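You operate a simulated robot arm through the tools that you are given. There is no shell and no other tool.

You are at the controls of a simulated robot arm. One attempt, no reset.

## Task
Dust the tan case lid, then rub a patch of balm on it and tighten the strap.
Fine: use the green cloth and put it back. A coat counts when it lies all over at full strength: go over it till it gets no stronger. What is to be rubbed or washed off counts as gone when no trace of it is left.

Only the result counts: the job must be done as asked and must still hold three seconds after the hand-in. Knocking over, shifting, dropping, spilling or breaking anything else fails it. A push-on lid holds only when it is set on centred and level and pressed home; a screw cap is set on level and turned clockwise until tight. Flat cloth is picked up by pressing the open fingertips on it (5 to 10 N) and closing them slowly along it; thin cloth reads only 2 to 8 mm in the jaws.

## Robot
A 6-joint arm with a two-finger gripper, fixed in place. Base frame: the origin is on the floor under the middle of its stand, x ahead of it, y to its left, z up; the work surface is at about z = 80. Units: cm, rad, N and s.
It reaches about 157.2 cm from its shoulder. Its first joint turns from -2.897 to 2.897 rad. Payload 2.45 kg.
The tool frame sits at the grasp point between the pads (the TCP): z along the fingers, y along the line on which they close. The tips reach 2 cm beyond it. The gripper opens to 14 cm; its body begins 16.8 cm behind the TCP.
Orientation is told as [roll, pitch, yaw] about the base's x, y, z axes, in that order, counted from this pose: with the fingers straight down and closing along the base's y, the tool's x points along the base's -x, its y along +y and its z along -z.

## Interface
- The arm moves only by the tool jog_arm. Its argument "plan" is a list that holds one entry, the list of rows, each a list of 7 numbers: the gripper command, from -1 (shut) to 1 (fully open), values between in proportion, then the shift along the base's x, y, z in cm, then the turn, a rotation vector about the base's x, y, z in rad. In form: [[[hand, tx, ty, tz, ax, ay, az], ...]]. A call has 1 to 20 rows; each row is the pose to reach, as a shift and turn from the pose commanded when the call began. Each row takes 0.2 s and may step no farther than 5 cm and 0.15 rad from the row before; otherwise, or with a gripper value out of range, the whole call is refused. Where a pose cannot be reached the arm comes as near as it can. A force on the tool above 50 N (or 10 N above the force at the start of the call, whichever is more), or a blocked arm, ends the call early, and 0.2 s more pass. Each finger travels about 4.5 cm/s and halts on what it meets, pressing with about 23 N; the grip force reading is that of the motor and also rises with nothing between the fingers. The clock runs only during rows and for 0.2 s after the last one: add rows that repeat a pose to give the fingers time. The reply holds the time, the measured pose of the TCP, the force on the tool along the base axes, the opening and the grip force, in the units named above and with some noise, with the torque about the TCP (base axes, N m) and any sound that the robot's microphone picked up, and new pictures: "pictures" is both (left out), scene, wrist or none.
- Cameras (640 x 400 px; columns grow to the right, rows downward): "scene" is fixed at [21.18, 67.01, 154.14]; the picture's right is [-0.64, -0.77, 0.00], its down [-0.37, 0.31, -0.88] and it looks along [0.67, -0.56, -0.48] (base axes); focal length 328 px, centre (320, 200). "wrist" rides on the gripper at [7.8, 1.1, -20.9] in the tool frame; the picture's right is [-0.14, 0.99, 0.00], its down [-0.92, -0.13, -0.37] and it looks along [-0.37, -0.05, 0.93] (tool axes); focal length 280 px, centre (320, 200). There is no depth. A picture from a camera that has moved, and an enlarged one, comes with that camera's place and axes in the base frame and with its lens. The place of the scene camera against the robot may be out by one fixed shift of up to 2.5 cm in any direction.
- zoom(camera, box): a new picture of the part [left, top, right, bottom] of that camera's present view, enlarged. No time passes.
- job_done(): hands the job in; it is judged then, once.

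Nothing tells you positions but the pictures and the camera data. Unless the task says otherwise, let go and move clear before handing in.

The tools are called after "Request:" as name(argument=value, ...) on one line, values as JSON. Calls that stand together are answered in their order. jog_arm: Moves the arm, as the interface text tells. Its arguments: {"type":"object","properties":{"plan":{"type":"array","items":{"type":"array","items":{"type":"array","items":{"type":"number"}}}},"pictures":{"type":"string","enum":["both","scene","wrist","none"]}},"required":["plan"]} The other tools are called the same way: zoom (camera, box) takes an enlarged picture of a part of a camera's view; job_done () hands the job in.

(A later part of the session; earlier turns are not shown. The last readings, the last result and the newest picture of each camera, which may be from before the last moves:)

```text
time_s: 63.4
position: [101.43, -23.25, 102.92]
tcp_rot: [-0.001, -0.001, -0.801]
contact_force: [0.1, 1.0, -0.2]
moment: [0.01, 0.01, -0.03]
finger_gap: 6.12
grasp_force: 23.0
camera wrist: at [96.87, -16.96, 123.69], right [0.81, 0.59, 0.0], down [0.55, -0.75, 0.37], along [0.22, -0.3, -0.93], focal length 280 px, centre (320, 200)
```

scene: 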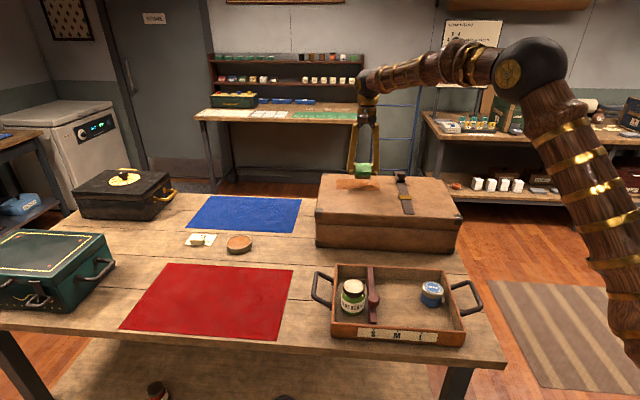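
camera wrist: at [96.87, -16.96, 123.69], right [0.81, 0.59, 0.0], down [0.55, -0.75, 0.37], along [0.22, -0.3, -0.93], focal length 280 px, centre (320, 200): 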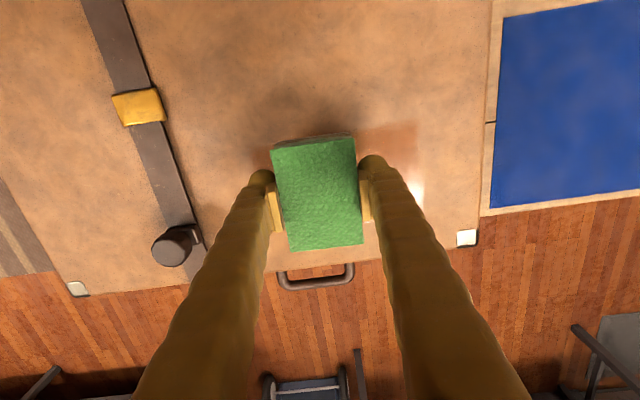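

A coat has appeared in this region further back. I'll zoom in to find its extent.

Request:
zoom(camera="scene", box=[310, 160, 430, 235])

Request:
jog_arm(plan=[[[-1, 0, 0, 3, 0, 0, 0], [-1, -1.5, 3, 4, 0, 0, 0], [-1, -3, 6, 4, 0, 0, 0], [-1, -5, 10, 4, 0, 0, 0], [-1, -7, 13, 4, 0, 0, 0], [-1, -7, 13, 4, 0, 0, 0]]], pictures="both")

Request:
zoom(camera="scene", box=[310, 160, 430, 235])

```text
5.33 times, centred on (370, 198) of scene
camera zoom: at [21.18, 67.01, 154.14], right [-0.64, -0.77, 0.0], down [-0.37, 0.31, -0.88], along [0.67, -0.56, -0.48], focal length 1751 px, centre (53, 213)
```

zoom: 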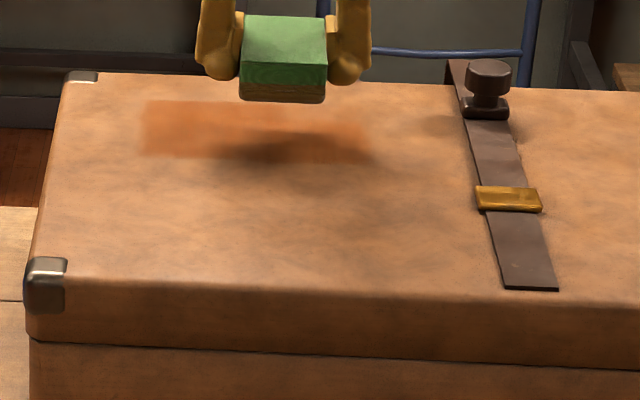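

```text
time_s: 64.8
position: [94.82, -10.28, 106.67]
tcp_rot: [0.0, 0.001, -0.798]
contact_force: [0.0, 0.5, -1.2]
moment: [0.01, 0.0, 0.01]
finger_gap: 6.11
grasp_force: 23.2
camera wrist: at [90.15, -3.98, 127.53], right [0.81, 0.59, 0.0], down [0.55, -0.75, 0.37], along [0.22, -0.3, -0.93], focal length 280 px, centre (320, 200)
```

scene: 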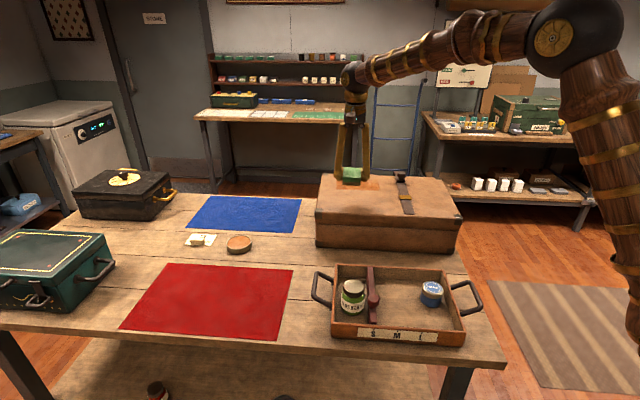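
wrist: 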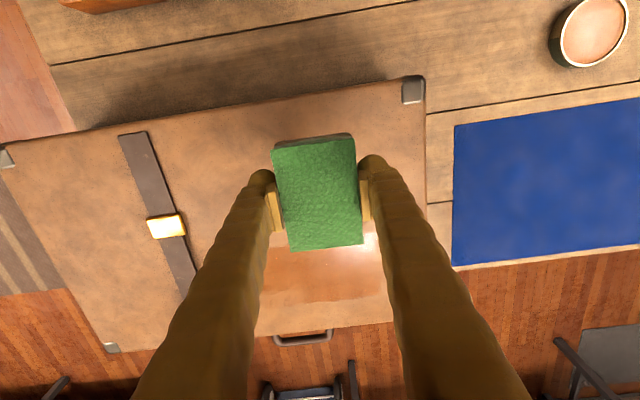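

```text
5.33 times, centred on (370, 198) of scene
camera zoom: at [21.18, 67.01, 154.14], right [-0.64, -0.77, 0.0], down [-0.37, 0.31, -0.88], along [0.67, -0.56, -0.48], focal length 1751 px, centre (53, 213)
```

zoom: 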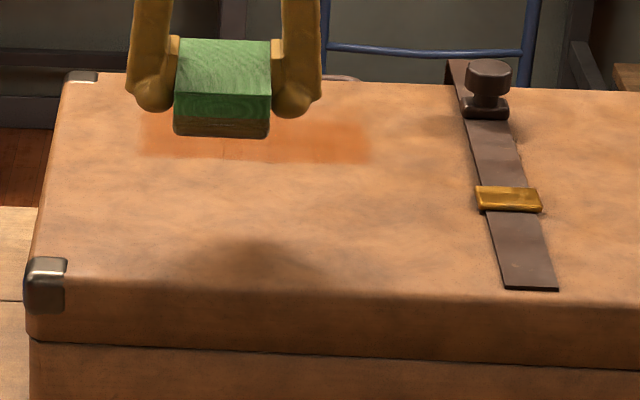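

The balm takes on a rectangular area roughly at e2 = 8–18 cm behind the old dust spot. I'll move past the far side and higher so the wrist camera can see the whole coated area clearly.

Request:
jog_arm(plan=[[[-1, 2.3, -2.9, 2.5, 0, 0, 0], [-1, 5.0, -6.2, 4.5, 0, 0, 0], [-1, 7.7, -9.5, 6.5, 0, 0, 0], [-1, 10.4, -12.8, 8, 0, 0, 0], [-1, 13.1, -16.1, 9.5, 0, 0, 0], [-1, 15.8, -19.4, 10.5, 0, 0, 0], [-1, 18.2, -22.5, 11.3, 0, 0, 0], [-1, 20.3, -25.3, 11.3, 0, 0, 0], [-1, 20.3, -25.3, 11.3, 0, 0, 0]]], pictures="both")

Request:
zoom(camera="wrist", box=[180, 20, 440, 180])

Request:
zoom(camera="scene", box=[310, 160, 430, 235])

```text
time_s: 66.8
position: [109.89, -32.73, 116.38]
tcp_rot: [0.001, 0.0, -0.798]
contact_force: [0.0, 0.7, -0.4]
moment: [0.0, 0.01, 0.05]
finger_gap: 6.12
grasp_force: 23.0
out of reach, approached as far as the arm can: row 6, 7, 8, 9
camera wrist: at [105.18, -26.35, 137.21], right [0.81, 0.59, 0.0], down [0.55, -0.75, 0.37], along [0.22, -0.3, -0.93], focal length 280 px, centre (320, 200)
```

scene: 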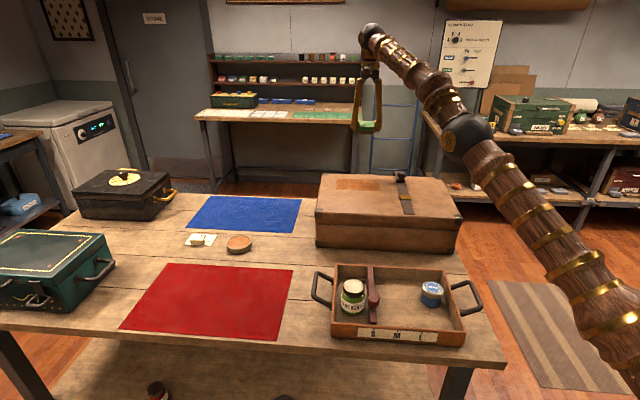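
wrist: 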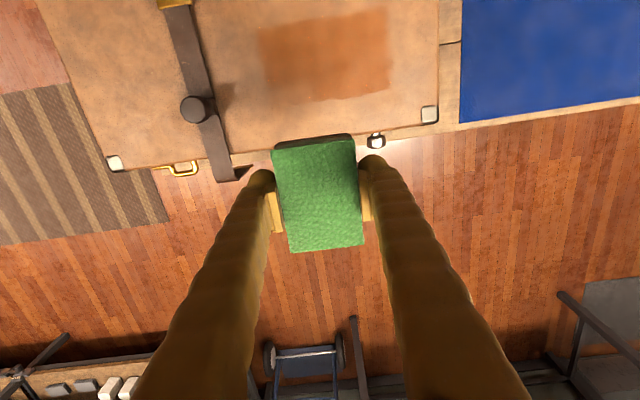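

```text
2.46 times, centred on (310, 100) of wrist
camera zoom: at [105.18, -26.35, 137.21], right [0.81, 0.59, 0.0], down [0.55, -0.75, 0.37], along [0.22, -0.3, -0.93], focal length 690 px, centre (345, 446)
```

zoom: 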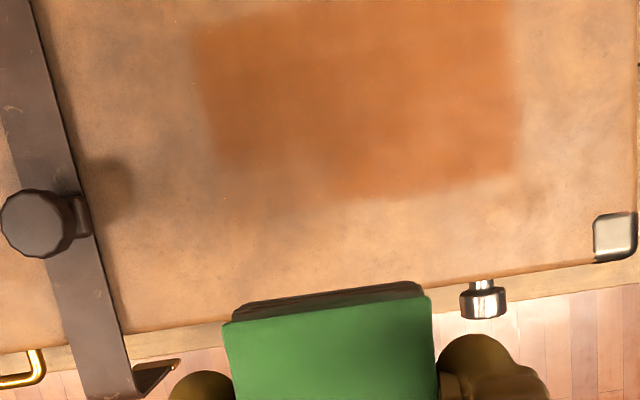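

```text
5.33 times, centred on (370, 198) of scene
camera zoom: at [21.18, 67.01, 154.14], right [-0.64, -0.77, 0.0], down [-0.37, 0.31, -0.88], along [0.67, -0.56, -0.48], focal length 1751 px, centre (53, 213)
```

zoom: 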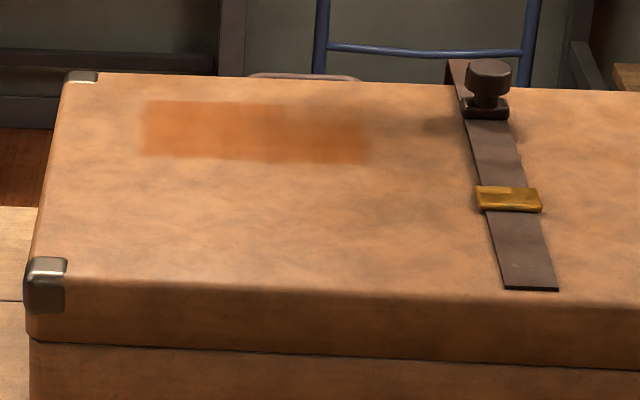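

Now I see it clearly: the coat area spans e1 −8…+9 and e2 from 8.6 to at least 18 (relative to the old dust spot), with a missing lower-left part. I'll back into reach first, then rub that whole area.

Request:
jog_arm(plan=[[[-1, -3, 1.5, -0.4, 0, 0, 0], [-1, -6, 3, -0.8, 0, 0, 0], [-1, -8, 4, -1, 0, 0, 0], [-1, -8, 4, -1, 0, 0, 0]]], pictures="none")

```text
time_s: 67.8
position: [101.69, -28.74, 115.39]
tcp_rot: [0.0, 0.0, -0.799]
contact_force: [0.5, 0.5, -1.3]
moment: [0.0, 0.01, -0.03]
finger_gap: 6.11
grasp_force: 23.2
```

Request:
jog_arm(plan=[[[-1, -0.6, -0.1, -4, 0, 0, 0], [-1, -1.3, -0.3, -8, 0, 0, 0], [-1, -1.3, -0.3, -12, 0, 0, 0], [-1, -1.3, -0.3, -15, 0, 0, 0], [-1, -1.3, -0.3, -16.8, 0, 0, 0], [-1, -1.3, -0.3, -17.4, 0, 0, 0], [-1, -1.3, -0.3, -17.6, 0, 0, 0], [-1, -1.3, -0.3, -17.6, 0, 0, 0]]], pictures="none")

```text
time_s: 69.6
position: [100.62, -28.82, 97.75]
tcp_rot: [0.0, -0.002, -0.799]
contact_force: [3.0, 0.4, 16.4]
moment: [0.23, 0.17, -0.06]
finger_gap: 6.14
grasp_force: 23.1
```

16 N here; I'll ease off slightly and make full strokes across the whole coat area.

Request:
jog_arm(plan=[[[-1, 2.01, 1.95, 0.04, 0, 0, 0], [-1, 4.02, 3.9, 0.04, 0, 0, 0], [-1, 6.02, 5.85, 0.04, 0, 0, 0], [-1, 8.03, 7.81, 0.04, 0, 0, 0], [-1, 9.68, 9.41, 0.04, 0, 0, 0], [-1, 11.42, 7.62, 0.04, 0, 0, 0], [-1, 9.48, 5.74, 0.04, 0, 0, 0], [-1, 7.55, 3.86, 0.04, 0, 0, 0], [-1, 5.61, 1.97, 0.04, 0, 0, 0], [-1, 3.68, 0.09, 0.04, 0, 0, 0], [-1, 1.74, -1.79, 0.04, 0, 0, 0], [-1, 1.02, -2.49, 0.04, 0, 0, 0], [-1, -0.72, -0.7, 0.04, 0, 0, 0], [-1, -2.81, 1.45, 0.04, 0, 0, 0], [-1, -0.87, 3.33, 0.04, 0, 0, 0], [-1, 1.06, 5.22, 0.04, 0, 0, 0], [-1, 3.0, 7.1, 0.04, 0, 0, 0], [-1, 4.94, 8.98, 0.04, 0, 0, 0], [-1, 6.87, 10.86, 0.04, 0, 0, 0], [-1, 7.59, 11.56, 0.04, 0, 0, 0]]], pictures="both")

Request:
zoom(camera="scene", box=[310, 160, 430, 235])

```text
time_s: 73.8
position: [108.22, -17.37, 97.92]
tcp_rot: [0.0, 0.0, -0.8]
contact_force: [-0.3, 0.7, -0.2]
moment: [0.02, 0.03, 0.04]
finger_gap: 6.15
grasp_force: 23.5
camera wrist: at [103.56, -10.97, 118.78], right [0.81, 0.59, 0.0], down [0.55, -0.75, 0.37], along [0.22, -0.3, -0.93], focal length 280 px, centre (320, 200)
```

scene: 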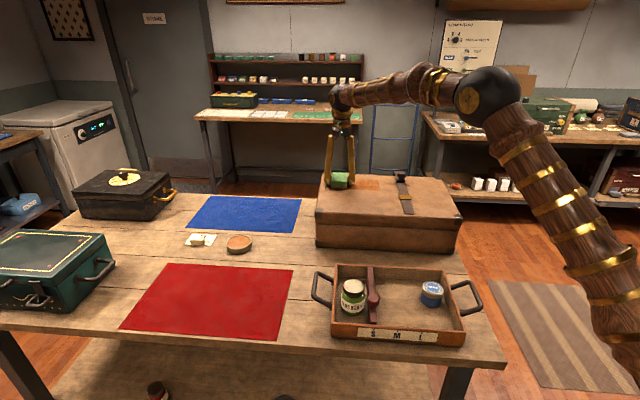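
wrist: 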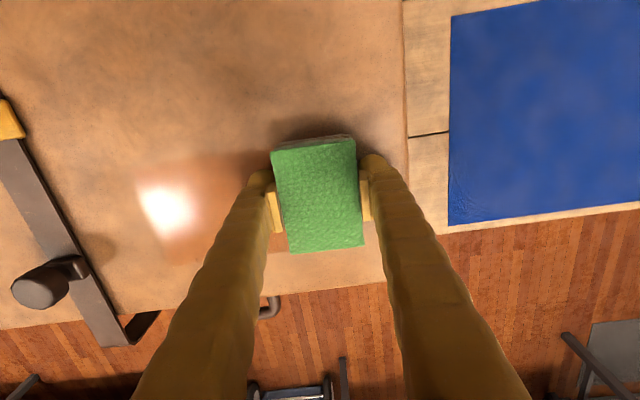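

```text
5.33 times, centred on (370, 198) of scene
camera zoom: at [21.18, 67.01, 154.14], right [-0.64, -0.77, 0.0], down [-0.37, 0.31, -0.88], along [0.67, -0.56, -0.48], focal length 1751 px, centre (53, 213)
```

zoom: 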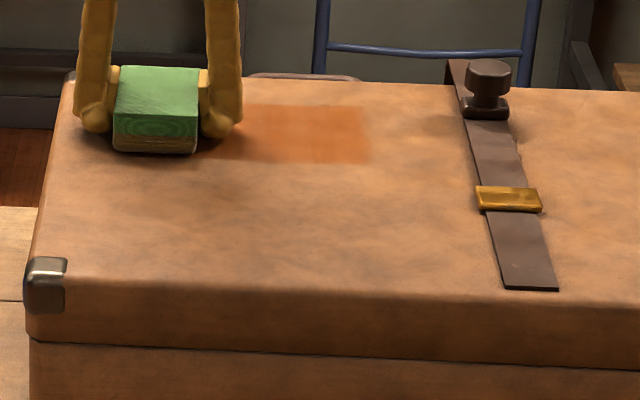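

The pad's balm looks nearly spent. I'll look from above to judge the coat before re-dipping.

Request:
jog_arm(plan=[[[-1, 0, 0, 2, 0, 0, 0], [-1, 0, 0, 6, 0, 0, 0], [-1, 0, -2, 10, 0, 0, 0], [-1, -0.2, -5, 13.5, 0, 0, 0], [-1, -0.4, -9, 16, 0, 0, 0], [-1, -0.6, -13.6, 16, 0, 0, 0], [-1, -0.6, -13.6, 16, 0, 0, 0]]], pictures="both")

Request:
zoom(camera="wrist", box=[180, 0, 440, 162])

Request:
zoom(camera="scene", box=[310, 160, 430, 235])

```text
time_s: 75.4
position: [107.24, -30.81, 113.83]
tcp_rot: [-0.001, 0.0, -0.8]
contact_force: [-0.4, 0.5, -0.1]
moment: [0.01, 0.0, -0.01]
finger_gap: 6.19
grasp_force: 23.3
camera wrist: at [102.5, -24.63, 134.71], right [0.81, 0.59, 0.0], down [0.55, -0.75, 0.37], along [0.22, -0.3, -0.93], focal length 280 px, centre (320, 200)
```

scene: 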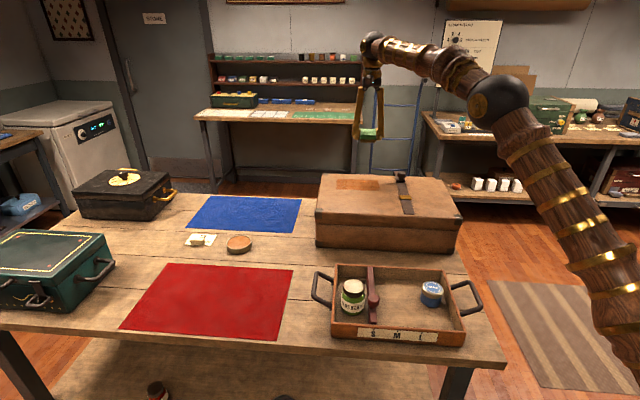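
wrist: 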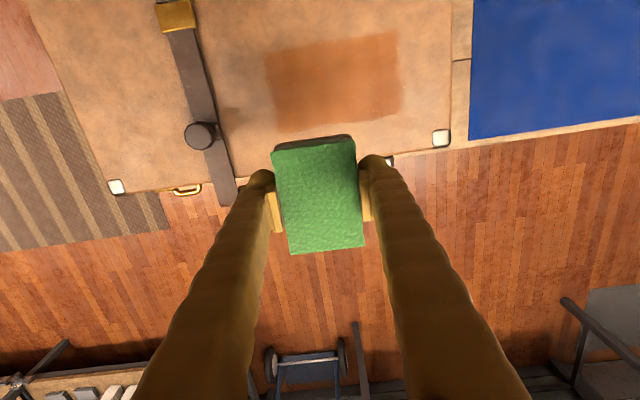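

```text
2.46 times, centred on (310, 81) of wrist
camera zoom: at [102.5, -24.63, 134.71], right [0.81, 0.59, 0.0], down [0.55, -0.75, 0.37], along [0.22, -0.3, -0.93], focal length 690 px, centre (345, 493)
```

zoom: 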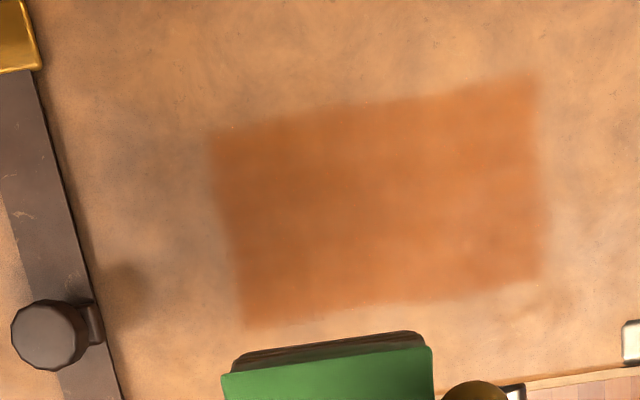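

```text
5.33 times, centred on (370, 198) of scene
camera zoom: at [21.18, 67.01, 154.14], right [-0.64, -0.77, 0.0], down [-0.37, 0.31, -0.88], along [0.67, -0.56, -0.48], focal length 1751 px, centre (53, 213)
```

zoom: 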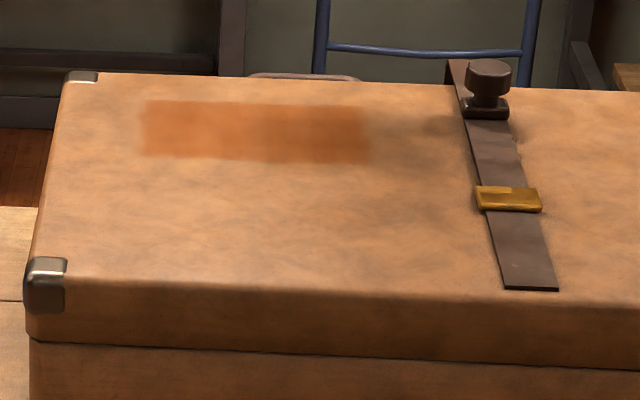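

The coat area is now a clear rectangle (about 16.6 x 9.6 cm, centred near (103.9, -23.0)), with a lighter right side. I'll re-dip the pad for more balm and return over the tin, tilting again.

Request:
jog_arm(plan=[[[-1, 0.8, 4.1, -0.6, 0, 0, 0], [-1, 1.65, 8.3, -1.2, 0, 0, 0], [-1, 2.5, 12.5, -1.8, 0, 0, 0], [-1, 3.3, 16.6, -2.4, 0, 0, 0], [-1, 4.1, 20.8, -3.0, 0, 0, 0], [-1, 5.0, 25, -3.6, 0, 0, 0], [-1, 5.8, 29.1, -4.2, 0, 0, 0], [-1, 6.6, 33.3, -4.8, -0.025, -0.0245, 0], [-1, 7.4, 37.4, -5.4, -0.05, -0.049, 0], [-1, 8.3, 41.6, -6.0, -0.075, -0.073, 0], [-1, 9.1, 45.7, -6.6, -0.1, -0.098, 0], [-1, 9.9, 49.9, -7.2, -0.125, -0.122, 0], [-1, 10.73, 54.03, -7.84, -0.1506, -0.1464, 0], [-1, 10.73, 54.03, -12, -0.1506, -0.1464, 0], [-1, 10.73, 54.03, -16, -0.1506, -0.1464, 0], [-1, 10.73, 54.03, -20, -0.1506, -0.1464, 0], [-1, 10.73, 54.03, -23.8, -0.1506, -0.1464, 0], [-1, 10.73, 54.03, -23.8, -0.1506, -0.1464, 0], [-1, 10.73, 54.03, -23.8, -0.1506, -0.1464, 0]]], pictures="both")

Request:
zoom(camera="wrist", box=[220, 80, 420, 205])

Request:
zoom(camera="scene", box=[200, 190, 300, 260])

```text
time_s: 79.4
position: [118.58, 22.83, 89.67]
tcp_rot: [0.001, -0.209, -0.8]
contact_force: [0.2, -0.5, -0.6]
moment: [0.02, 0.0, 0.0]
finger_gap: 6.14
grasp_force: 23.3
camera wrist: at [110.89, 32.16, 108.57], right [0.8, 0.59, 0.03], down [0.48, -0.68, 0.55], along [0.35, -0.43, -0.83], focal length 280 px, centre (320, 200)
```

scene: 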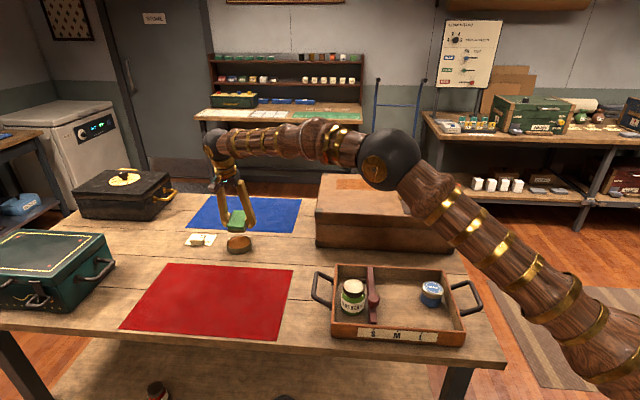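
wrist: 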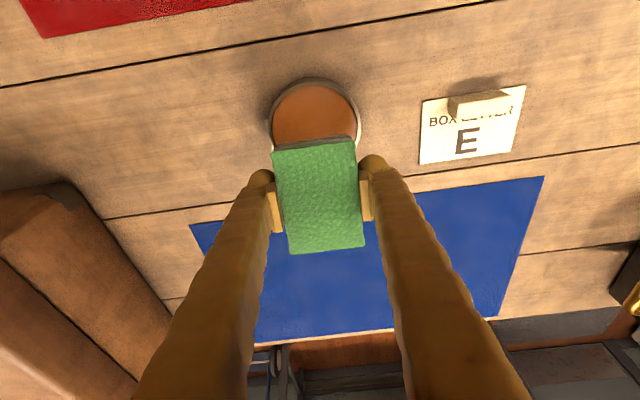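

```text
3.20 times, centred on (320, 142) of wrist
camera zoom: at [110.89, 32.16, 108.57], right [0.8, 0.59, 0.03], down [0.48, -0.68, 0.55], along [0.35, -0.43, -0.83], focal length 897 px, centre (320, 384)
```

zoom: 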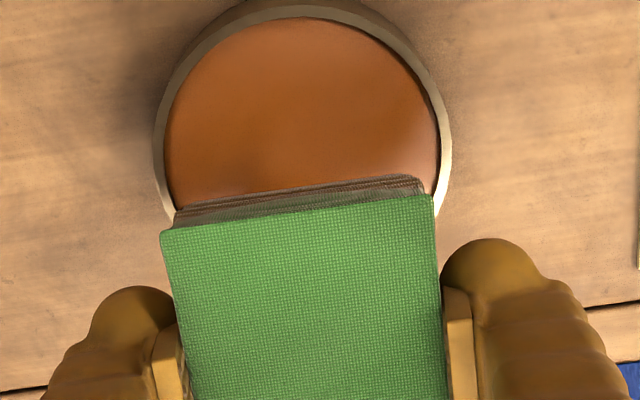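

```text
5.71 times, centred on (250, 225) of scene
camera zoom: at [21.18, 67.01, 154.14], right [-0.64, -0.77, 0.0], down [-0.37, 0.31, -0.88], along [0.67, -0.56, -0.48], focal length 1876 px, centre (720, 57)
```

zoom: 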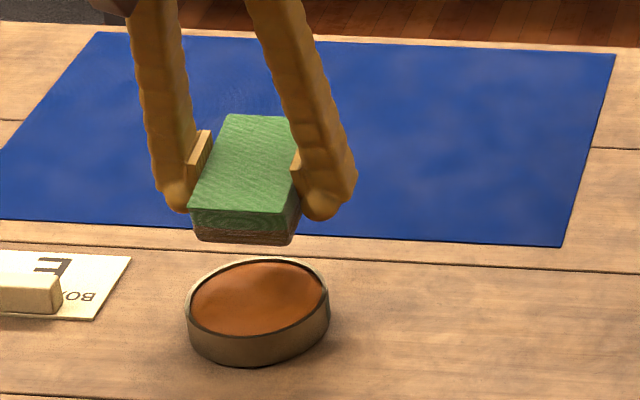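

Aligned over the balm again. I'll lower gently for the second dip.

Request:
jog_arm(plan=[[[-1, -0.14, 0.14, -1.5, 0, 0, 0], [-1, -0.28, 0.29, -2.8, 0, 0, 0], [-1, -0.28, 0.29, -3.6, 0, 0, 0], [-1, -0.28, 0.29, -4.1, 0, 0, 0], [-1, -0.28, 0.29, -4.25, 0, 0, 0], [-1, -0.28, 0.29, -4.35, 0, 0, 0], [-1, -0.28, 0.29, -4.35, 0, 0, 0]]], pictures="none")

```text
time_s: 81.0
position: [118.01, 23.27, 85.47]
tcp_rot: [0.0, -0.209, -0.799]
contact_force: [-1.1, 0.4, -0.8]
moment: [-0.03, 0.03, 0.02]
finger_gap: 6.14
grasp_force: 23.8
```

Request:
jog_arm(plan=[[[-1, 0, 0, -0.1, 0, 0, 0], [-1, 0, 0, -0.2, 0, 0, 0], [-1, 0, 0, -0.2, 0, 0, 0]]], pictures="none")

```text
time_s: 81.8
position: [117.92, 23.28, 85.36]
tcp_rot: [0.0, -0.211, -0.799]
contact_force: [0.2, -0.8, -1.2]
moment: [0.03, -0.01, 0.0]
finger_gap: 6.16
grasp_force: 22.9
```

Request:
jog_arm(plan=[[[-1, 0, 0, -0.1, 0, 0, 0], [-1, 0, 0, -0.1, 0, 0, 0]]], pictures="none")

```text
time_s: 82.4
position: [117.93, 23.19, 85.14]
tcp_rot: [-0.001, -0.208, -0.799]
contact_force: [-0.1, -0.2, -0.7]
moment: [0.03, -0.02, 0.01]
finger_gap: 6.16
grasp_force: 22.6
```

Request:
jog_arm(plan=[[[-1, 0, 0, -0.08, 0, 0, 0], [-1, 0, 0, -0.08, 0, 0, 0]]], pictures="none")

```text
time_s: 83.0
position: [117.93, 23.39, 85.13]
tcp_rot: [0.0, -0.211, -0.799]
contact_force: [0.9, -0.1, 0.3]
moment: [0.01, 0.03, -0.05]
finger_gap: 6.15
grasp_force: 22.9
```

Request:
jog_arm(plan=[[[-1, 0, 0, -0.06, 0, 0, 0], [-1, 0, 0, -0.06, 0, 0, 0]]], pictures="wrist")

Request:
zoom(camera="scene", box=[200, 190, 300, 260])

Request:
zoom(camera="wrist", box=[220, 80, 420, 205])

```text
time_s: 83.6
position: [118.04, 23.36, 85.14]
tcp_rot: [0.0, -0.211, -0.8]
contact_force: [-0.3, 2.7, 7.7]
moment: [0.23, 0.26, -0.05]
finger_gap: 6.14
grasp_force: 22.9
camera wrist: at [110.41, 32.67, 103.95], right [0.8, 0.59, 0.03], down [0.48, -0.68, 0.55], along [0.35, -0.43, -0.83], focal length 280 px, centre (320, 200)
```

wrist: 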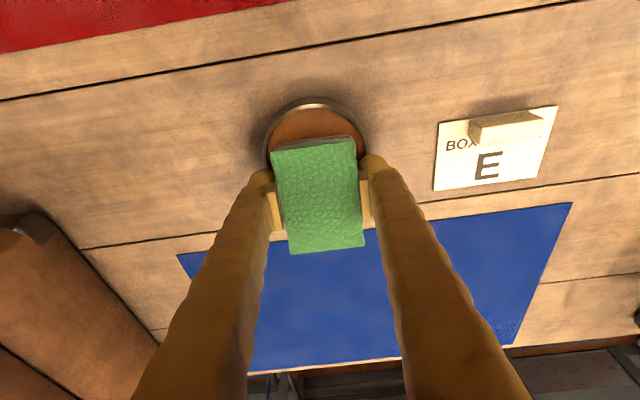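

```text
5.71 times, centred on (250, 225) of scene
camera zoom: at [21.18, 67.01, 154.14], right [-0.64, -0.77, 0.0], down [-0.37, 0.31, -0.88], along [0.67, -0.56, -0.48], focal length 1876 px, centre (720, 57)
```

zoom: 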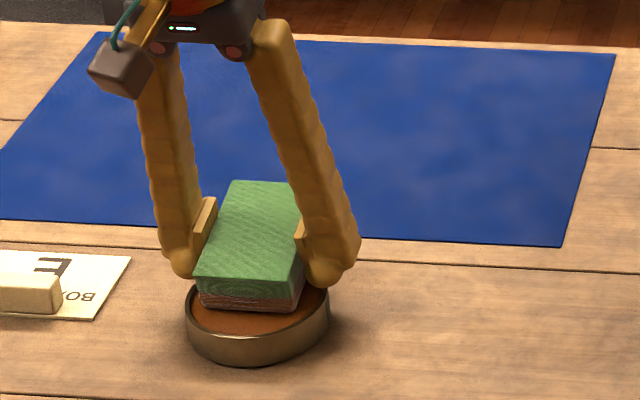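

```text
3.20 times, centred on (320, 142) of wrist
camera zoom: at [110.41, 32.67, 103.95], right [0.8, 0.59, 0.03], down [0.48, -0.68, 0.55], along [0.35, -0.43, -0.83], focal length 897 px, centre (320, 384)
```

zoom: 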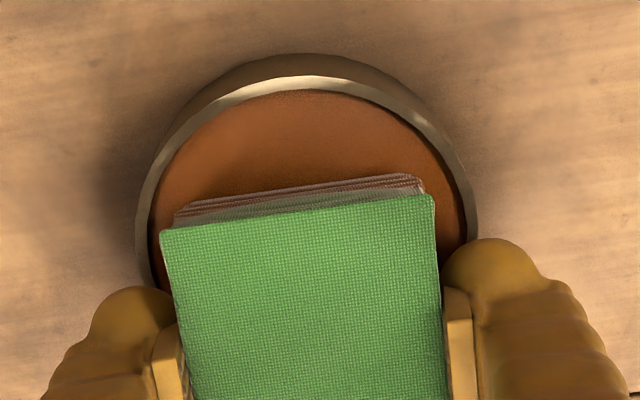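

Contact at 7.7 N; I'll hold briefly to soak up balm, then lift straight up.

Request:
jog_arm(plan=[[[-1, 0, 0, -0.02, 0, 0, 0], [-1, 0, 0, -0.02, 0, 0, 0], [-1, 0, 0, -0.02, 0, 0, 0], [-1, 0, 0, -0.02, 0, 0, 0], [-1, 0, 0, 0.3, 0, 0, 0], [-1, 0, 0, 1.2, 0, 0, 0], [-1, 0, 0, 3, 0, 0, 0], [-1, 0, 0, 6, 0, 0, 0], [-1, 0, 0, 10, 0, 0, 0], [-1, 0, 0, 14, 0, 0, 0], [-1, 0, 0, 18, 0, 0, 0], [-1, 0, 0, 21, 0, 0, 0], [-1, 0, 0, 21, 0, 0, 0]]], pictures="both")

Request:
zoom(camera="scene", box=[190, 130, 310, 260])

```text
time_s: 86.4
position: [117.88, 23.52, 106.07]
tcp_rot: [0.001, -0.208, -0.799]
contact_force: [-0.1, 0.2, -0.4]
moment: [-0.01, -0.02, 0.01]
finger_gap: 6.16
grasp_force: 22.8
camera wrist: at [110.33, 32.87, 124.86], right [0.8, 0.59, 0.03], down [0.48, -0.68, 0.55], along [0.35, -0.43, -0.83], focal length 280 px, centre (320, 200)
```

scene: 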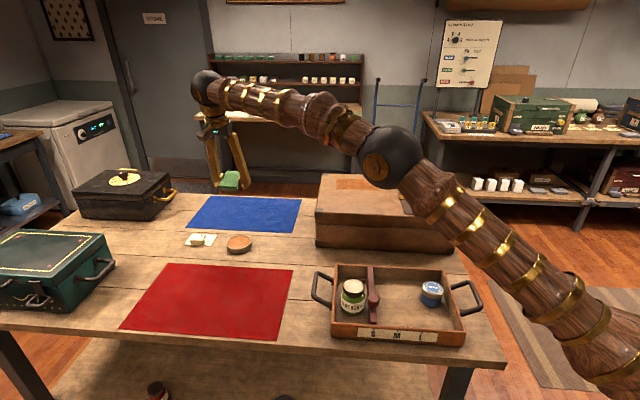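
wrist: 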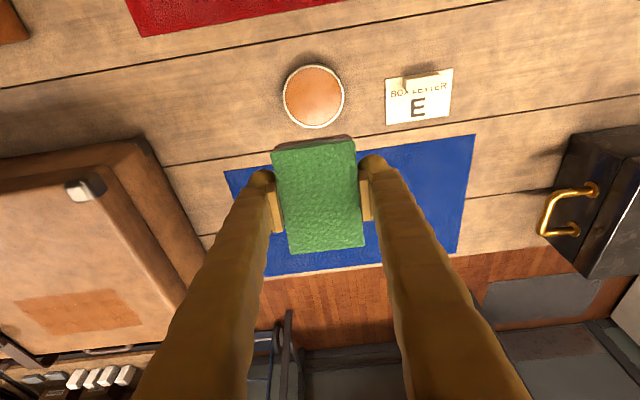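

```text
3.08 times, centred on (250, 195) of scene
camera zoom: at [21.18, 67.01, 154.14], right [-0.64, -0.77, 0.0], down [-0.37, 0.31, -0.88], along [0.67, -0.56, -0.48], focal length 1010 px, centre (535, 215)
```

zoom: 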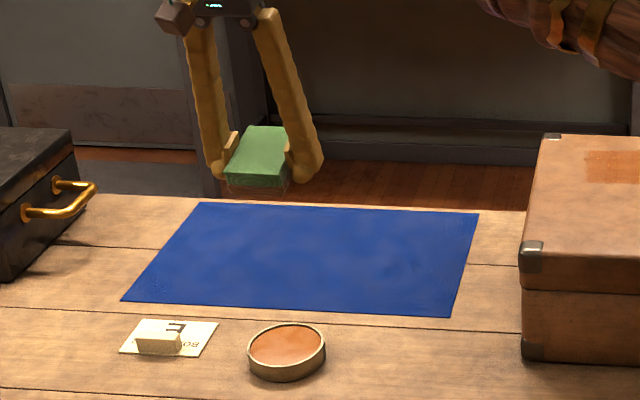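

Tin is unmoved and the pad is reloaded. I'll level it and carry it back over the coat area.

Request:
jog_arm(plan=[[[-1, -1.55, -3.8, 0, 0.025, 0.0245, 0], [-1, -3.1, -7.6, 0, 0.05, 0.049, 0], [-1, -4.65, -11.4, 0, 0.075, 0.073, 0], [-1, -6.2, -15.2, 0, 0.1, 0.098, 0], [-1, -7.75, -19.0, 0, 0.125, 0.122, 0], [-1, -9.3, -22.8, 0, 0.1506, 0.1464, 0], [-1, -10.85, -26.6, 0, 0.1506, 0.1464, 0], [-1, -12.4, -30.4, 0, 0.1506, 0.1464, 0], [-1, -13.95, -34.2, 0, 0.1506, 0.1464, 0], [-1, -15.5, -38.0, 0, 0.1506, 0.1464, 0], [-1, -17.05, -41.8, 0, 0.1506, 0.1464, 0], [-1, -18.6, -45.6, 0, 0.1506, 0.1464, 0], [-1, -20.16, -49.54, 0, 0.1506, 0.1464, 0], [-1, -20.16, -49.54, -3, 0.1506, 0.1464, 0], [-1, -20.16, -49.54, -6, 0.1506, 0.1464, 0], [-1, -20.16, -49.54, -7.6, 0.1506, 0.1464, 0], [-1, -20.16, -49.54, -8.1, 0.1506, 0.1464, 0], [-1, -20.16, -49.54, -8.1, 0.1506, 0.1464, 0]]], pictures="wrist")

```text
time_s: 90.2
position: [97.68, -26.08, 97.98]
tcp_rot: [-0.001, 0.0, -0.8]
contact_force: [-0.6, -0.3, -1.1]
moment: [0.0, -0.01, -0.01]
finger_gap: 6.13
grasp_force: 22.6
camera wrist: at [93.01, -19.81, 118.81], right [0.81, 0.59, 0.0], down [0.55, -0.75, 0.37], along [0.22, -0.3, -0.93], focal length 280 px, centre (320, 200)
```

wrist: 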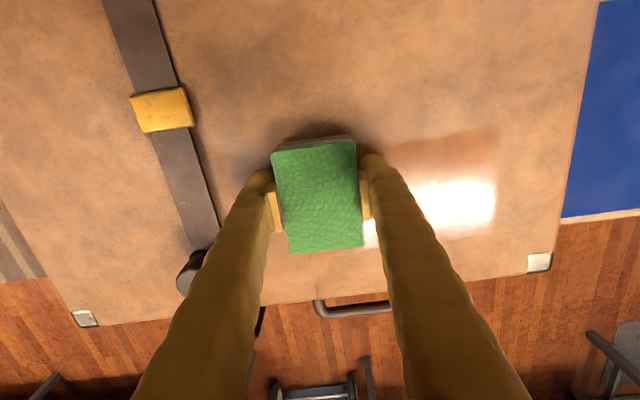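

Request:
jog_arm(plan=[[[-1, 0, 0, -0.12, 0, 0, 0], [-1, 0, 0, -0.22, 0, 0, 0], [-1, 0, 0, -0.22, 0, 0, 0]]], pictures="none")

```text
time_s: 91.0
position: [97.73, -26.17, 97.61]
tcp_rot: [-0.001, 0.0, -0.8]
contact_force: [-0.7, 2.5, 4.4]
moment: [-0.1, -0.21, 0.03]
finger_gap: 6.14
grasp_force: 22.7
```

Request:
jog_arm(plan=[[[-1, 1.94, 1.88, -0.26, 0, 0, 0], [-1, 3.87, 3.76, -0.27, 0, 0, 0], [-1, 5.81, 5.65, -0.27, 0, 0, 0], [-1, 7.74, 7.53, -0.28, 0, 0, 0], [-1, 9.68, 9.41, -0.29, 0, 0, 0], [-1, 10.8, 8.26, -0.29, 0, 0, 0], [-1, 8.86, 6.38, -0.28, 0, 0, 0], [-1, 6.93, 4.5, -0.28, 0, 0, 0], [-1, 4.99, 2.61, -0.27, 0, 0, 0], [-1, 3.06, 0.73, -0.26, 0, 0, 0], [-1, 1.12, -1.15, -0.26, 0, 0, 0], [-1, 0.62, -1.64, -0.26, 0, 0, 0], [-1, 1.73, -2.78, -0.26, 0, 0, 0], [-1, 3.66, -0.9, -0.26, 0, 0, 0], [-1, 5.6, 0.99, -0.27, 0, 0, 0], [-1, 7.54, 2.87, -0.28, 0, 0, 0], [-1, 9.47, 4.75, -0.28, 0, 0, 0], [-1, 11.41, 6.63, -0.29, 0, 0, 0], [-1, 11.91, 7.12, -0.29, 0, 0, 0], [-1, 10.8, 8.26, -0.29, 0, 0, 0]]], pictures="both")

Request:
zoom(camera="scene", box=[310, 160, 430, 235])

```text
time_s: 95.2
position: [108.78, -17.89, 97.72]
tcp_rot: [0.002, -0.002, -0.801]
contact_force: [8.2, -3.9, 18.0]
moment: [0.19, 0.29, 0.0]
finger_gap: 6.15
grasp_force: 22.8
camera wrist: at [103.96, -11.63, 118.48], right [0.81, 0.59, 0.0], down [0.55, -0.75, 0.37], along [0.22, -0.3, -0.93], focal length 280 px, centre (320, 200)
```

scene: 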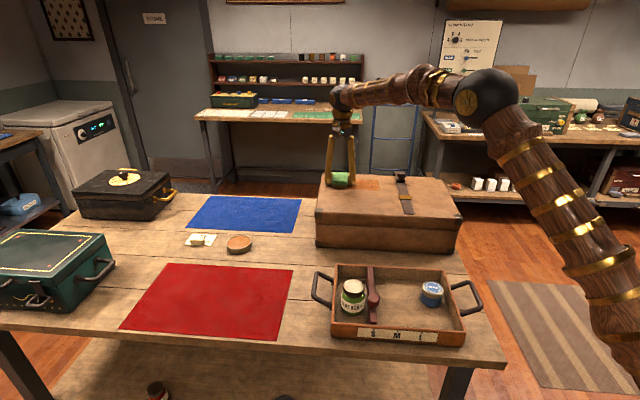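
wrist: 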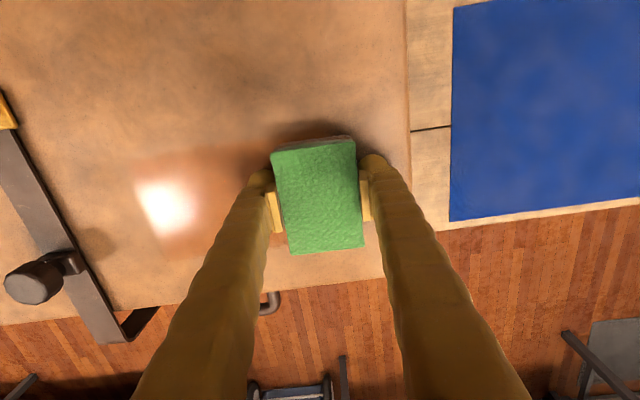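

```text
5.33 times, centred on (370, 198) of scene
camera zoom: at [21.18, 67.01, 154.14], right [-0.64, -0.77, 0.0], down [-0.37, 0.31, -0.88], along [0.67, -0.56, -0.48], focal length 1751 px, centre (53, 213)
```

zoom: 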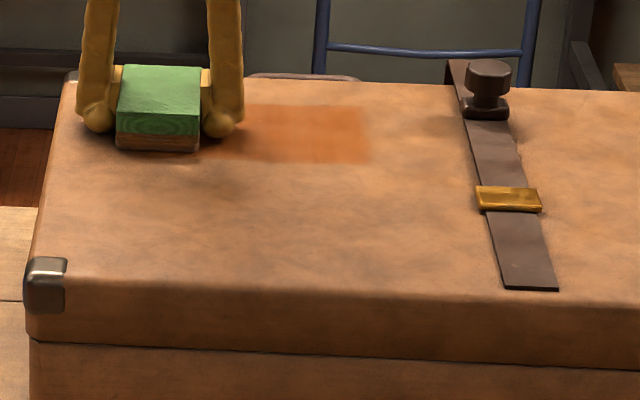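

Contact held. I'll make another round of strokes covering the right side especially, then the rest.

Request:
jog_arm(plan=[[[-1, -1.12, 1.15, 0, 0, 0, 0], [-1, -3.06, -0.73, 0, 0, 0, 0], [-1, -4.99, -2.61, 0, 0, 0, 0], [-1, -3.87, -3.76, 0, 0, 0, 0], [-1, -1.94, -1.88, 0, 0, 0, 0], [-1, 0, 0, 0, 0, 0, 0], [-1, 1.12, -1.15, 0, 0, 0, 0], [-1, -0.82, -3.03, 0, 0, 0, 0], [-1, -2.75, -4.91, 0.01, 0, 0, 0], [-1, -4.69, -6.8, 0.01, 0, 0, 0], [-1, -6.62, -8.68, 0.02, 0, 0, 0], [-1, -8.56, -10.56, 0.02, 0, 0, 0], [-1, -9.68, -9.41, 0.02, 0, 0, 0], [-1, -7.74, -7.53, 0.01, 0, 0, 0], [-1, -5.81, -5.65, 0.01, 0, 0, 0], [-1, -6.93, -4.5, 0.01, 0, 0, 0], [-1, -8.86, -6.38, 0.01, 0, 0, 0], [-1, -10.8, -8.26, 0.02, 0, 0, 0]]], pictures="scene")

Request:
zoom(camera="scene", box=[310, 160, 430, 235])

```text
time_s: 99.0
position: [97.81, -26.1, 97.43]
tcp_rot: [0.001, 0.0, -0.8]
contact_force: [8.3, 4.8, 25.3]
moment: [0.31, -0.01, -0.32]
finger_gap: 6.16
grasp_force: 22.9
```

scene: 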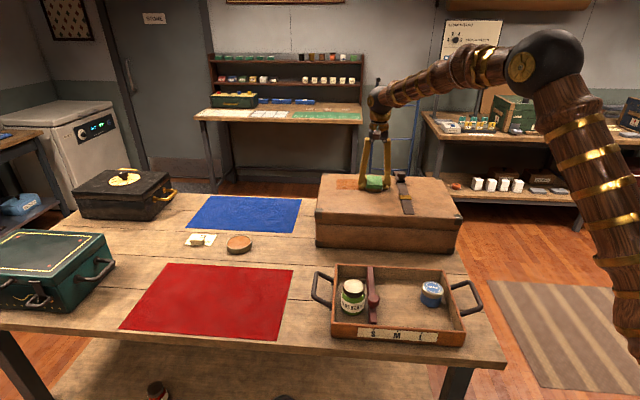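

```text
5.33 times, centred on (370, 198) of scene
camera zoom: at [21.18, 67.01, 154.14], right [-0.64, -0.77, 0.0], down [-0.37, 0.31, -0.88], along [0.67, -0.56, -0.48], focal length 1751 px, centre (53, 213)
```

zoom: 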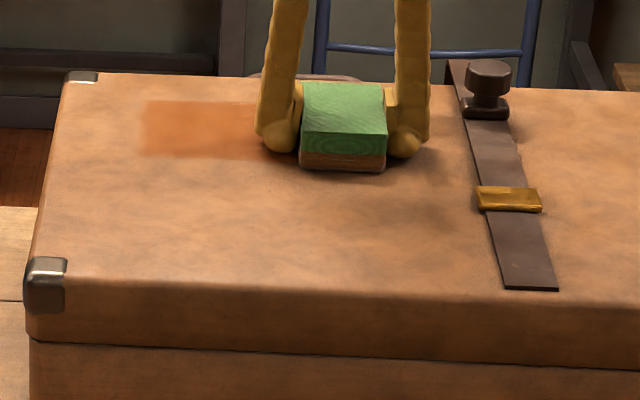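

I'll lift and inspect from the far side again.

Request:
jog_arm(plan=[[[-1, 0, 0, 2, 0, 0, 0], [-1, 0.5, 0, 6, 0, 0, 0], [-1, 2.5, -1, 10, 0, 0, 0], [-1, 5.5, -2.5, 13, 0, 0, 0], [-1, 8.2, -4, 16, 0, 0, 0], [-1, 9.6, -4.8, 16.2, 0, 0, 0], [-1, 9.6, -4.8, 16.2, 0, 0, 0]]], pictures="both")

Request:
zoom(camera="wrist", box=[180, 0, 440, 162])

Request:
zoom(camera="scene", box=[310, 160, 430, 235])

Request:
zoom(camera="scene", box=[330, 90, 410, 150])

```text
time_s: 100.6
position: [107.34, -30.98, 113.53]
tcp_rot: [0.0, -0.001, -0.799]
contact_force: [0.7, 0.4, -0.3]
moment: [0.02, 0.02, -0.02]
finger_gap: 6.16
grasp_force: 23.3
camera wrist: at [102.69, -24.61, 134.44], right [0.81, 0.59, 0.0], down [0.55, -0.75, 0.37], along [0.22, -0.3, -0.93], focal length 280 px, centre (320, 200)
```

scene: 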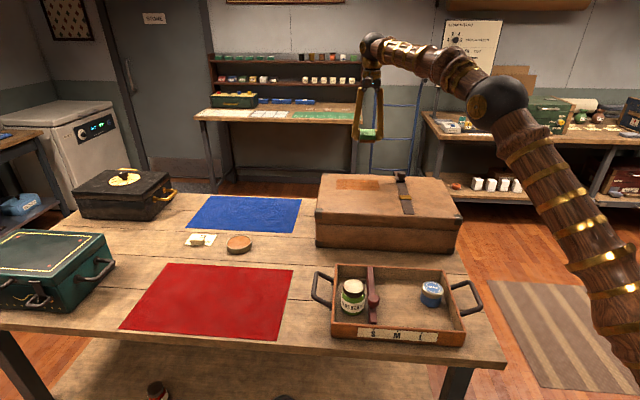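
wrist: 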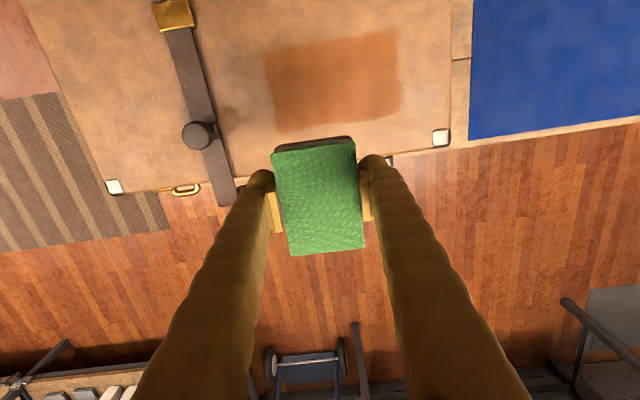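

```text
2.46 times, centred on (310, 81) of wrist
camera zoom: at [102.69, -24.61, 134.44], right [0.81, 0.59, 0.0], down [0.55, -0.75, 0.37], along [0.22, -0.3, -0.93], focal length 690 px, centre (345, 493)
```

zoom: 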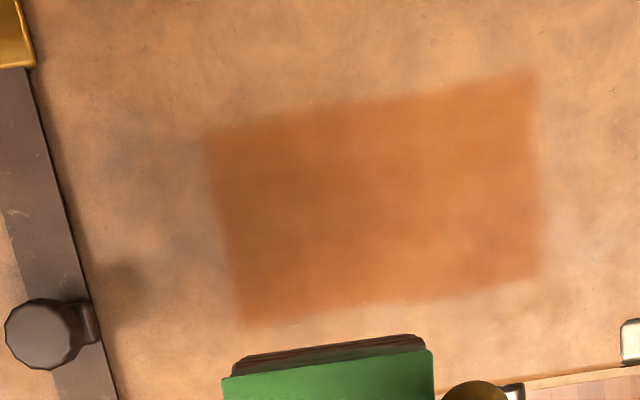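

```text
5.33 times, centred on (370, 198) of scene
camera zoom: at [21.18, 67.01, 154.14], right [-0.64, -0.77, 0.0], down [-0.37, 0.31, -0.88], along [0.67, -0.56, -0.48], focal length 1751 px, centre (53, 213)
```

zoom: 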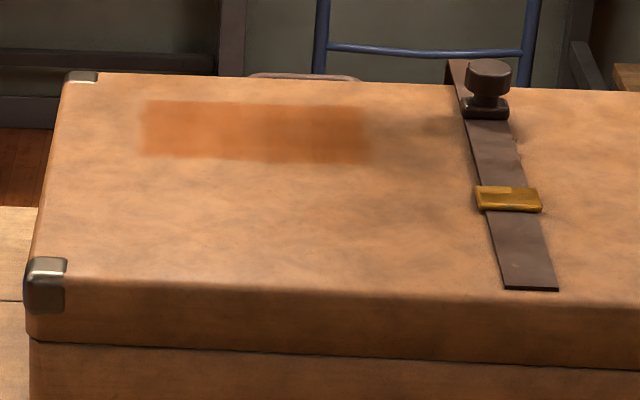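

```text
6.67 times, centred on (370, 120) of scene
camera zoom: at [21.18, 67.01, 154.14], right [-0.64, -0.77, 0.0], down [-0.37, 0.31, -0.88], along [0.67, -0.56, -0.48], focal length 2188 px, centre (-13, 733)
```

zoom: 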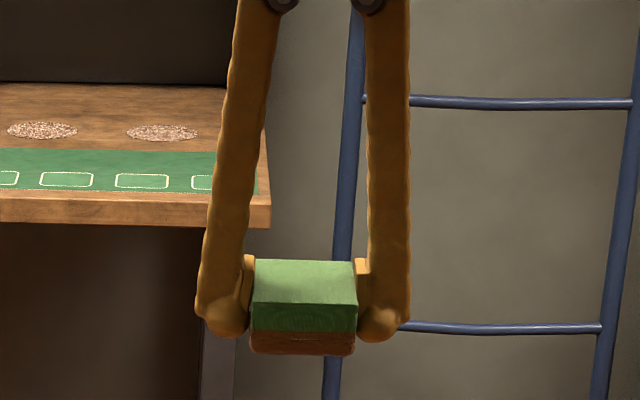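

The coat looks nearly even. I'll take a closer baseline view of it before going over once more.

Request:
zoom(camera="scene", box=[330, 174, 386, 194])

Request:
zoom(camera="wrist", box=[250, 15, 410, 140])

```text
11.43 times, centred on (358, 184) of scene
camera zoom: at [21.18, 67.01, 154.14], right [-0.64, -0.77, 0.0], down [-0.37, 0.31, -0.88], along [0.67, -0.56, -0.48], focal length 3751 px, centre (-114, 383)
```

zoom: 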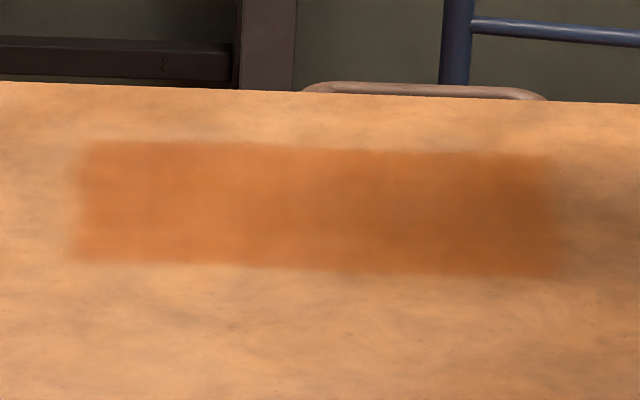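

```text
3.20 times, centred on (330, 78) of wrist
camera zoom: at [102.69, -24.61, 134.44], right [0.81, 0.59, 0.0], down [0.55, -0.75, 0.37], along [0.22, -0.3, -0.93], focal length 897 px, centre (288, 592)
```

zoom: 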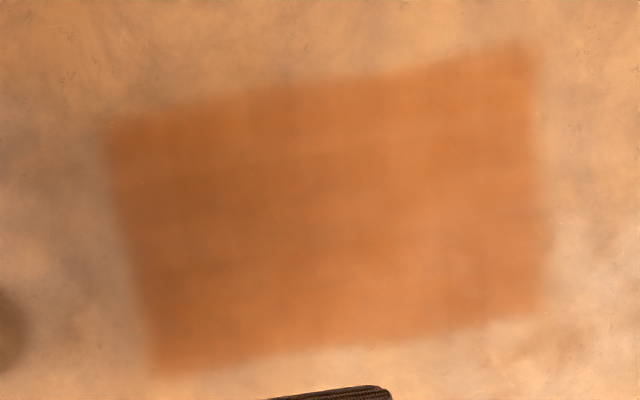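

It's close to even but with faint lighter cells at the right edge. The pad has crept upward in the jaws, so I'll set it down on the coat area, re-grip it a little higher, and rub once more.

Request:
jog_arm(plan=[[[-1, -1.2, 2.7, -3, 0, 0, 0], [-1, -2.5, 5.5, -6, 0, 0, 0], [-1, -3.78, 8.24, -9, 0, 0, 0], [-1, -3.78, 8.24, -12, 0, 0, 0], [-1, -3.78, 8.24, -14.5, 0, 0, 0], [-1, -3.78, 8.24, -15.5, 0, 0, 0], [-1, -3.78, 8.24, -15.8, 0, 0, 0], [-1, -3.78, 8.24, -15.8, 0, 0, 0]]], pictures="none")

```text
time_s: 102.4
position: [103.51, -22.77, 97.78]
tcp_rot: [-0.002, 0.001, -0.798]
contact_force: [-0.6, 0.2, -0.3]
moment: [0.01, -0.02, 0.02]
finger_gap: 6.17
grasp_force: 22.6
```

Request:
jog_arm(plan=[[[-1, 0, 0, -0.1, 0, 0, 0], [-1, 0, 0, -0.2, 0, 0, 0], [-1, 0, 0, -0.2, 0, 0, 0]]], pictures="none")

```text
time_s: 103.2
position: [103.61, -22.75, 97.55]
tcp_rot: [-0.002, 0.001, -0.8]
contact_force: [0.8, 0.2, 0.4]
moment: [-0.01, 0.01, 0.0]
finger_gap: 6.17
grasp_force: 23.3
```

Request:
jog_arm(plan=[[[-1, 0, 0, -0.06, 0, 0, 0], [-1, 0, 0, -0.06, 0, 0, 0]]], pictures="wrist")

Request:
zoom(camera="scene", box=[330, 150, 400, 200])

```text
time_s: 103.8
position: [103.61, -22.8, 97.51]
tcp_rot: [0.0, 0.0, -0.801]
contact_force: [-2.2, 1.3, 5.3]
moment: [0.13, 0.0, 0.05]
finger_gap: 6.15
grasp_force: 23.3
camera wrist: at [98.93, -16.45, 118.44], right [0.81, 0.59, 0.0], down [0.55, -0.75, 0.37], along [0.22, -0.3, -0.93], focal length 280 px, centre (320, 200)
```

wrist: 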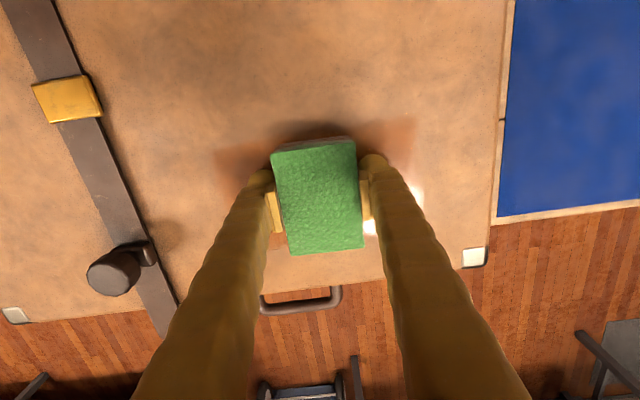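

```text
8.00 times, centred on (365, 175) of scene
camera zoom: at [21.18, 67.01, 154.14], right [-0.64, -0.77, 0.0], down [-0.37, 0.31, -0.88], along [0.67, -0.56, -0.48], focal length 2626 px, centre (-40, 400)
```

zoom: 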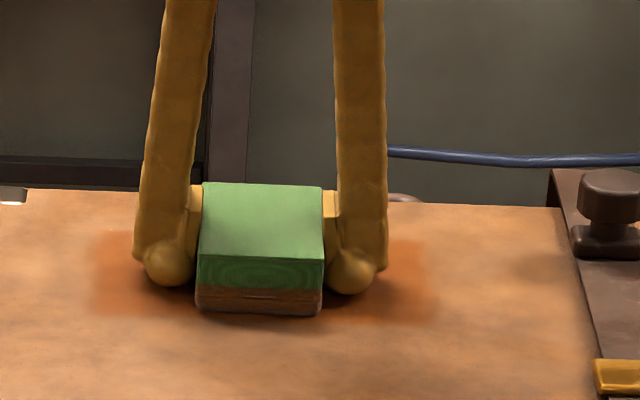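

I'll open slightly, raise 0.4 cm, recentre on the pad and close again.

Request:
jog_arm(plan=[[[0.0, 0, 0, 0.03, 0, 0, 0], [0.1, 0, 0, 0.03, 0, 0, 0], [0.1, 0, 0, 0.03, 0, 0, 0], [0.1, 0.15, -0.15, 0.2, 0, 0, 0], [0.1, 0.28, -0.28, 0.4, 0, 0, 0], [0.1, 0.28, -0.28, 0.4, 0, 0, 0], [-0.05, 0.28, -0.28, 0.4, 0, 0, 0], [-0.12, 0.28, -0.28, 0.4, 0, 0, 0], [-0.3, 0.28, -0.28, 0.4, 0, 0, 0], [-1, 0.28, -0.28, 0.4, 0, 0, 0], [-1, 0.28, -0.28, 0.4, 0, 0, 0], [-1, 0.28, -0.28, 0.4, 0, 0, 0]]], pictures="wrist")

Request:
zoom(camera="scene", box=[330, 150, 400, 200])

```text
time_s: 106.4
position: [103.89, -22.99, 98.01]
tcp_rot: [0.0, 0.0, -0.799]
contact_force: [0.2, -1.0, 1.0]
moment: [0.0, 0.0, 0.01]
finger_gap: 6.12
grasp_force: 23.3
camera wrist: at [99.13, -16.68, 118.91], right [0.81, 0.59, 0.0], down [0.55, -0.75, 0.37], along [0.22, -0.3, -0.93], focal length 280 px, centre (320, 200)
```

wrist: 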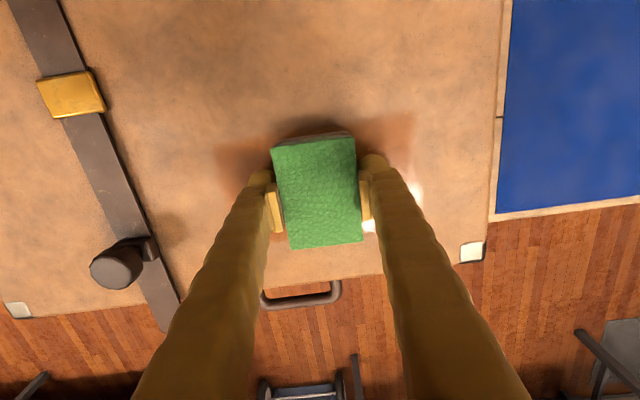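

```text
8.00 times, centred on (365, 175) of scene
camera zoom: at [21.18, 67.01, 154.14], right [-0.64, -0.77, 0.0], down [-0.37, 0.31, -0.88], along [0.67, -0.56, -0.48], focal length 2626 px, centre (-40, 400)
```

zoom: 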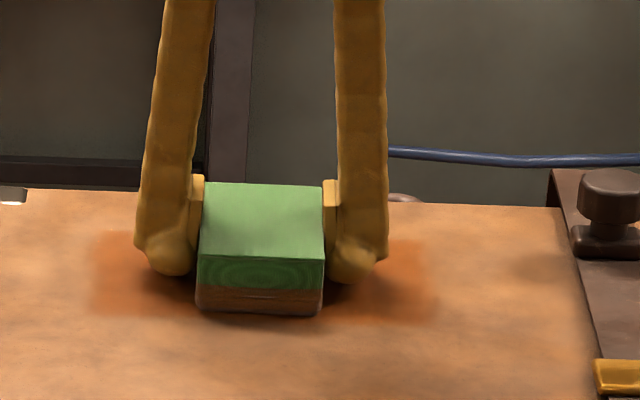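

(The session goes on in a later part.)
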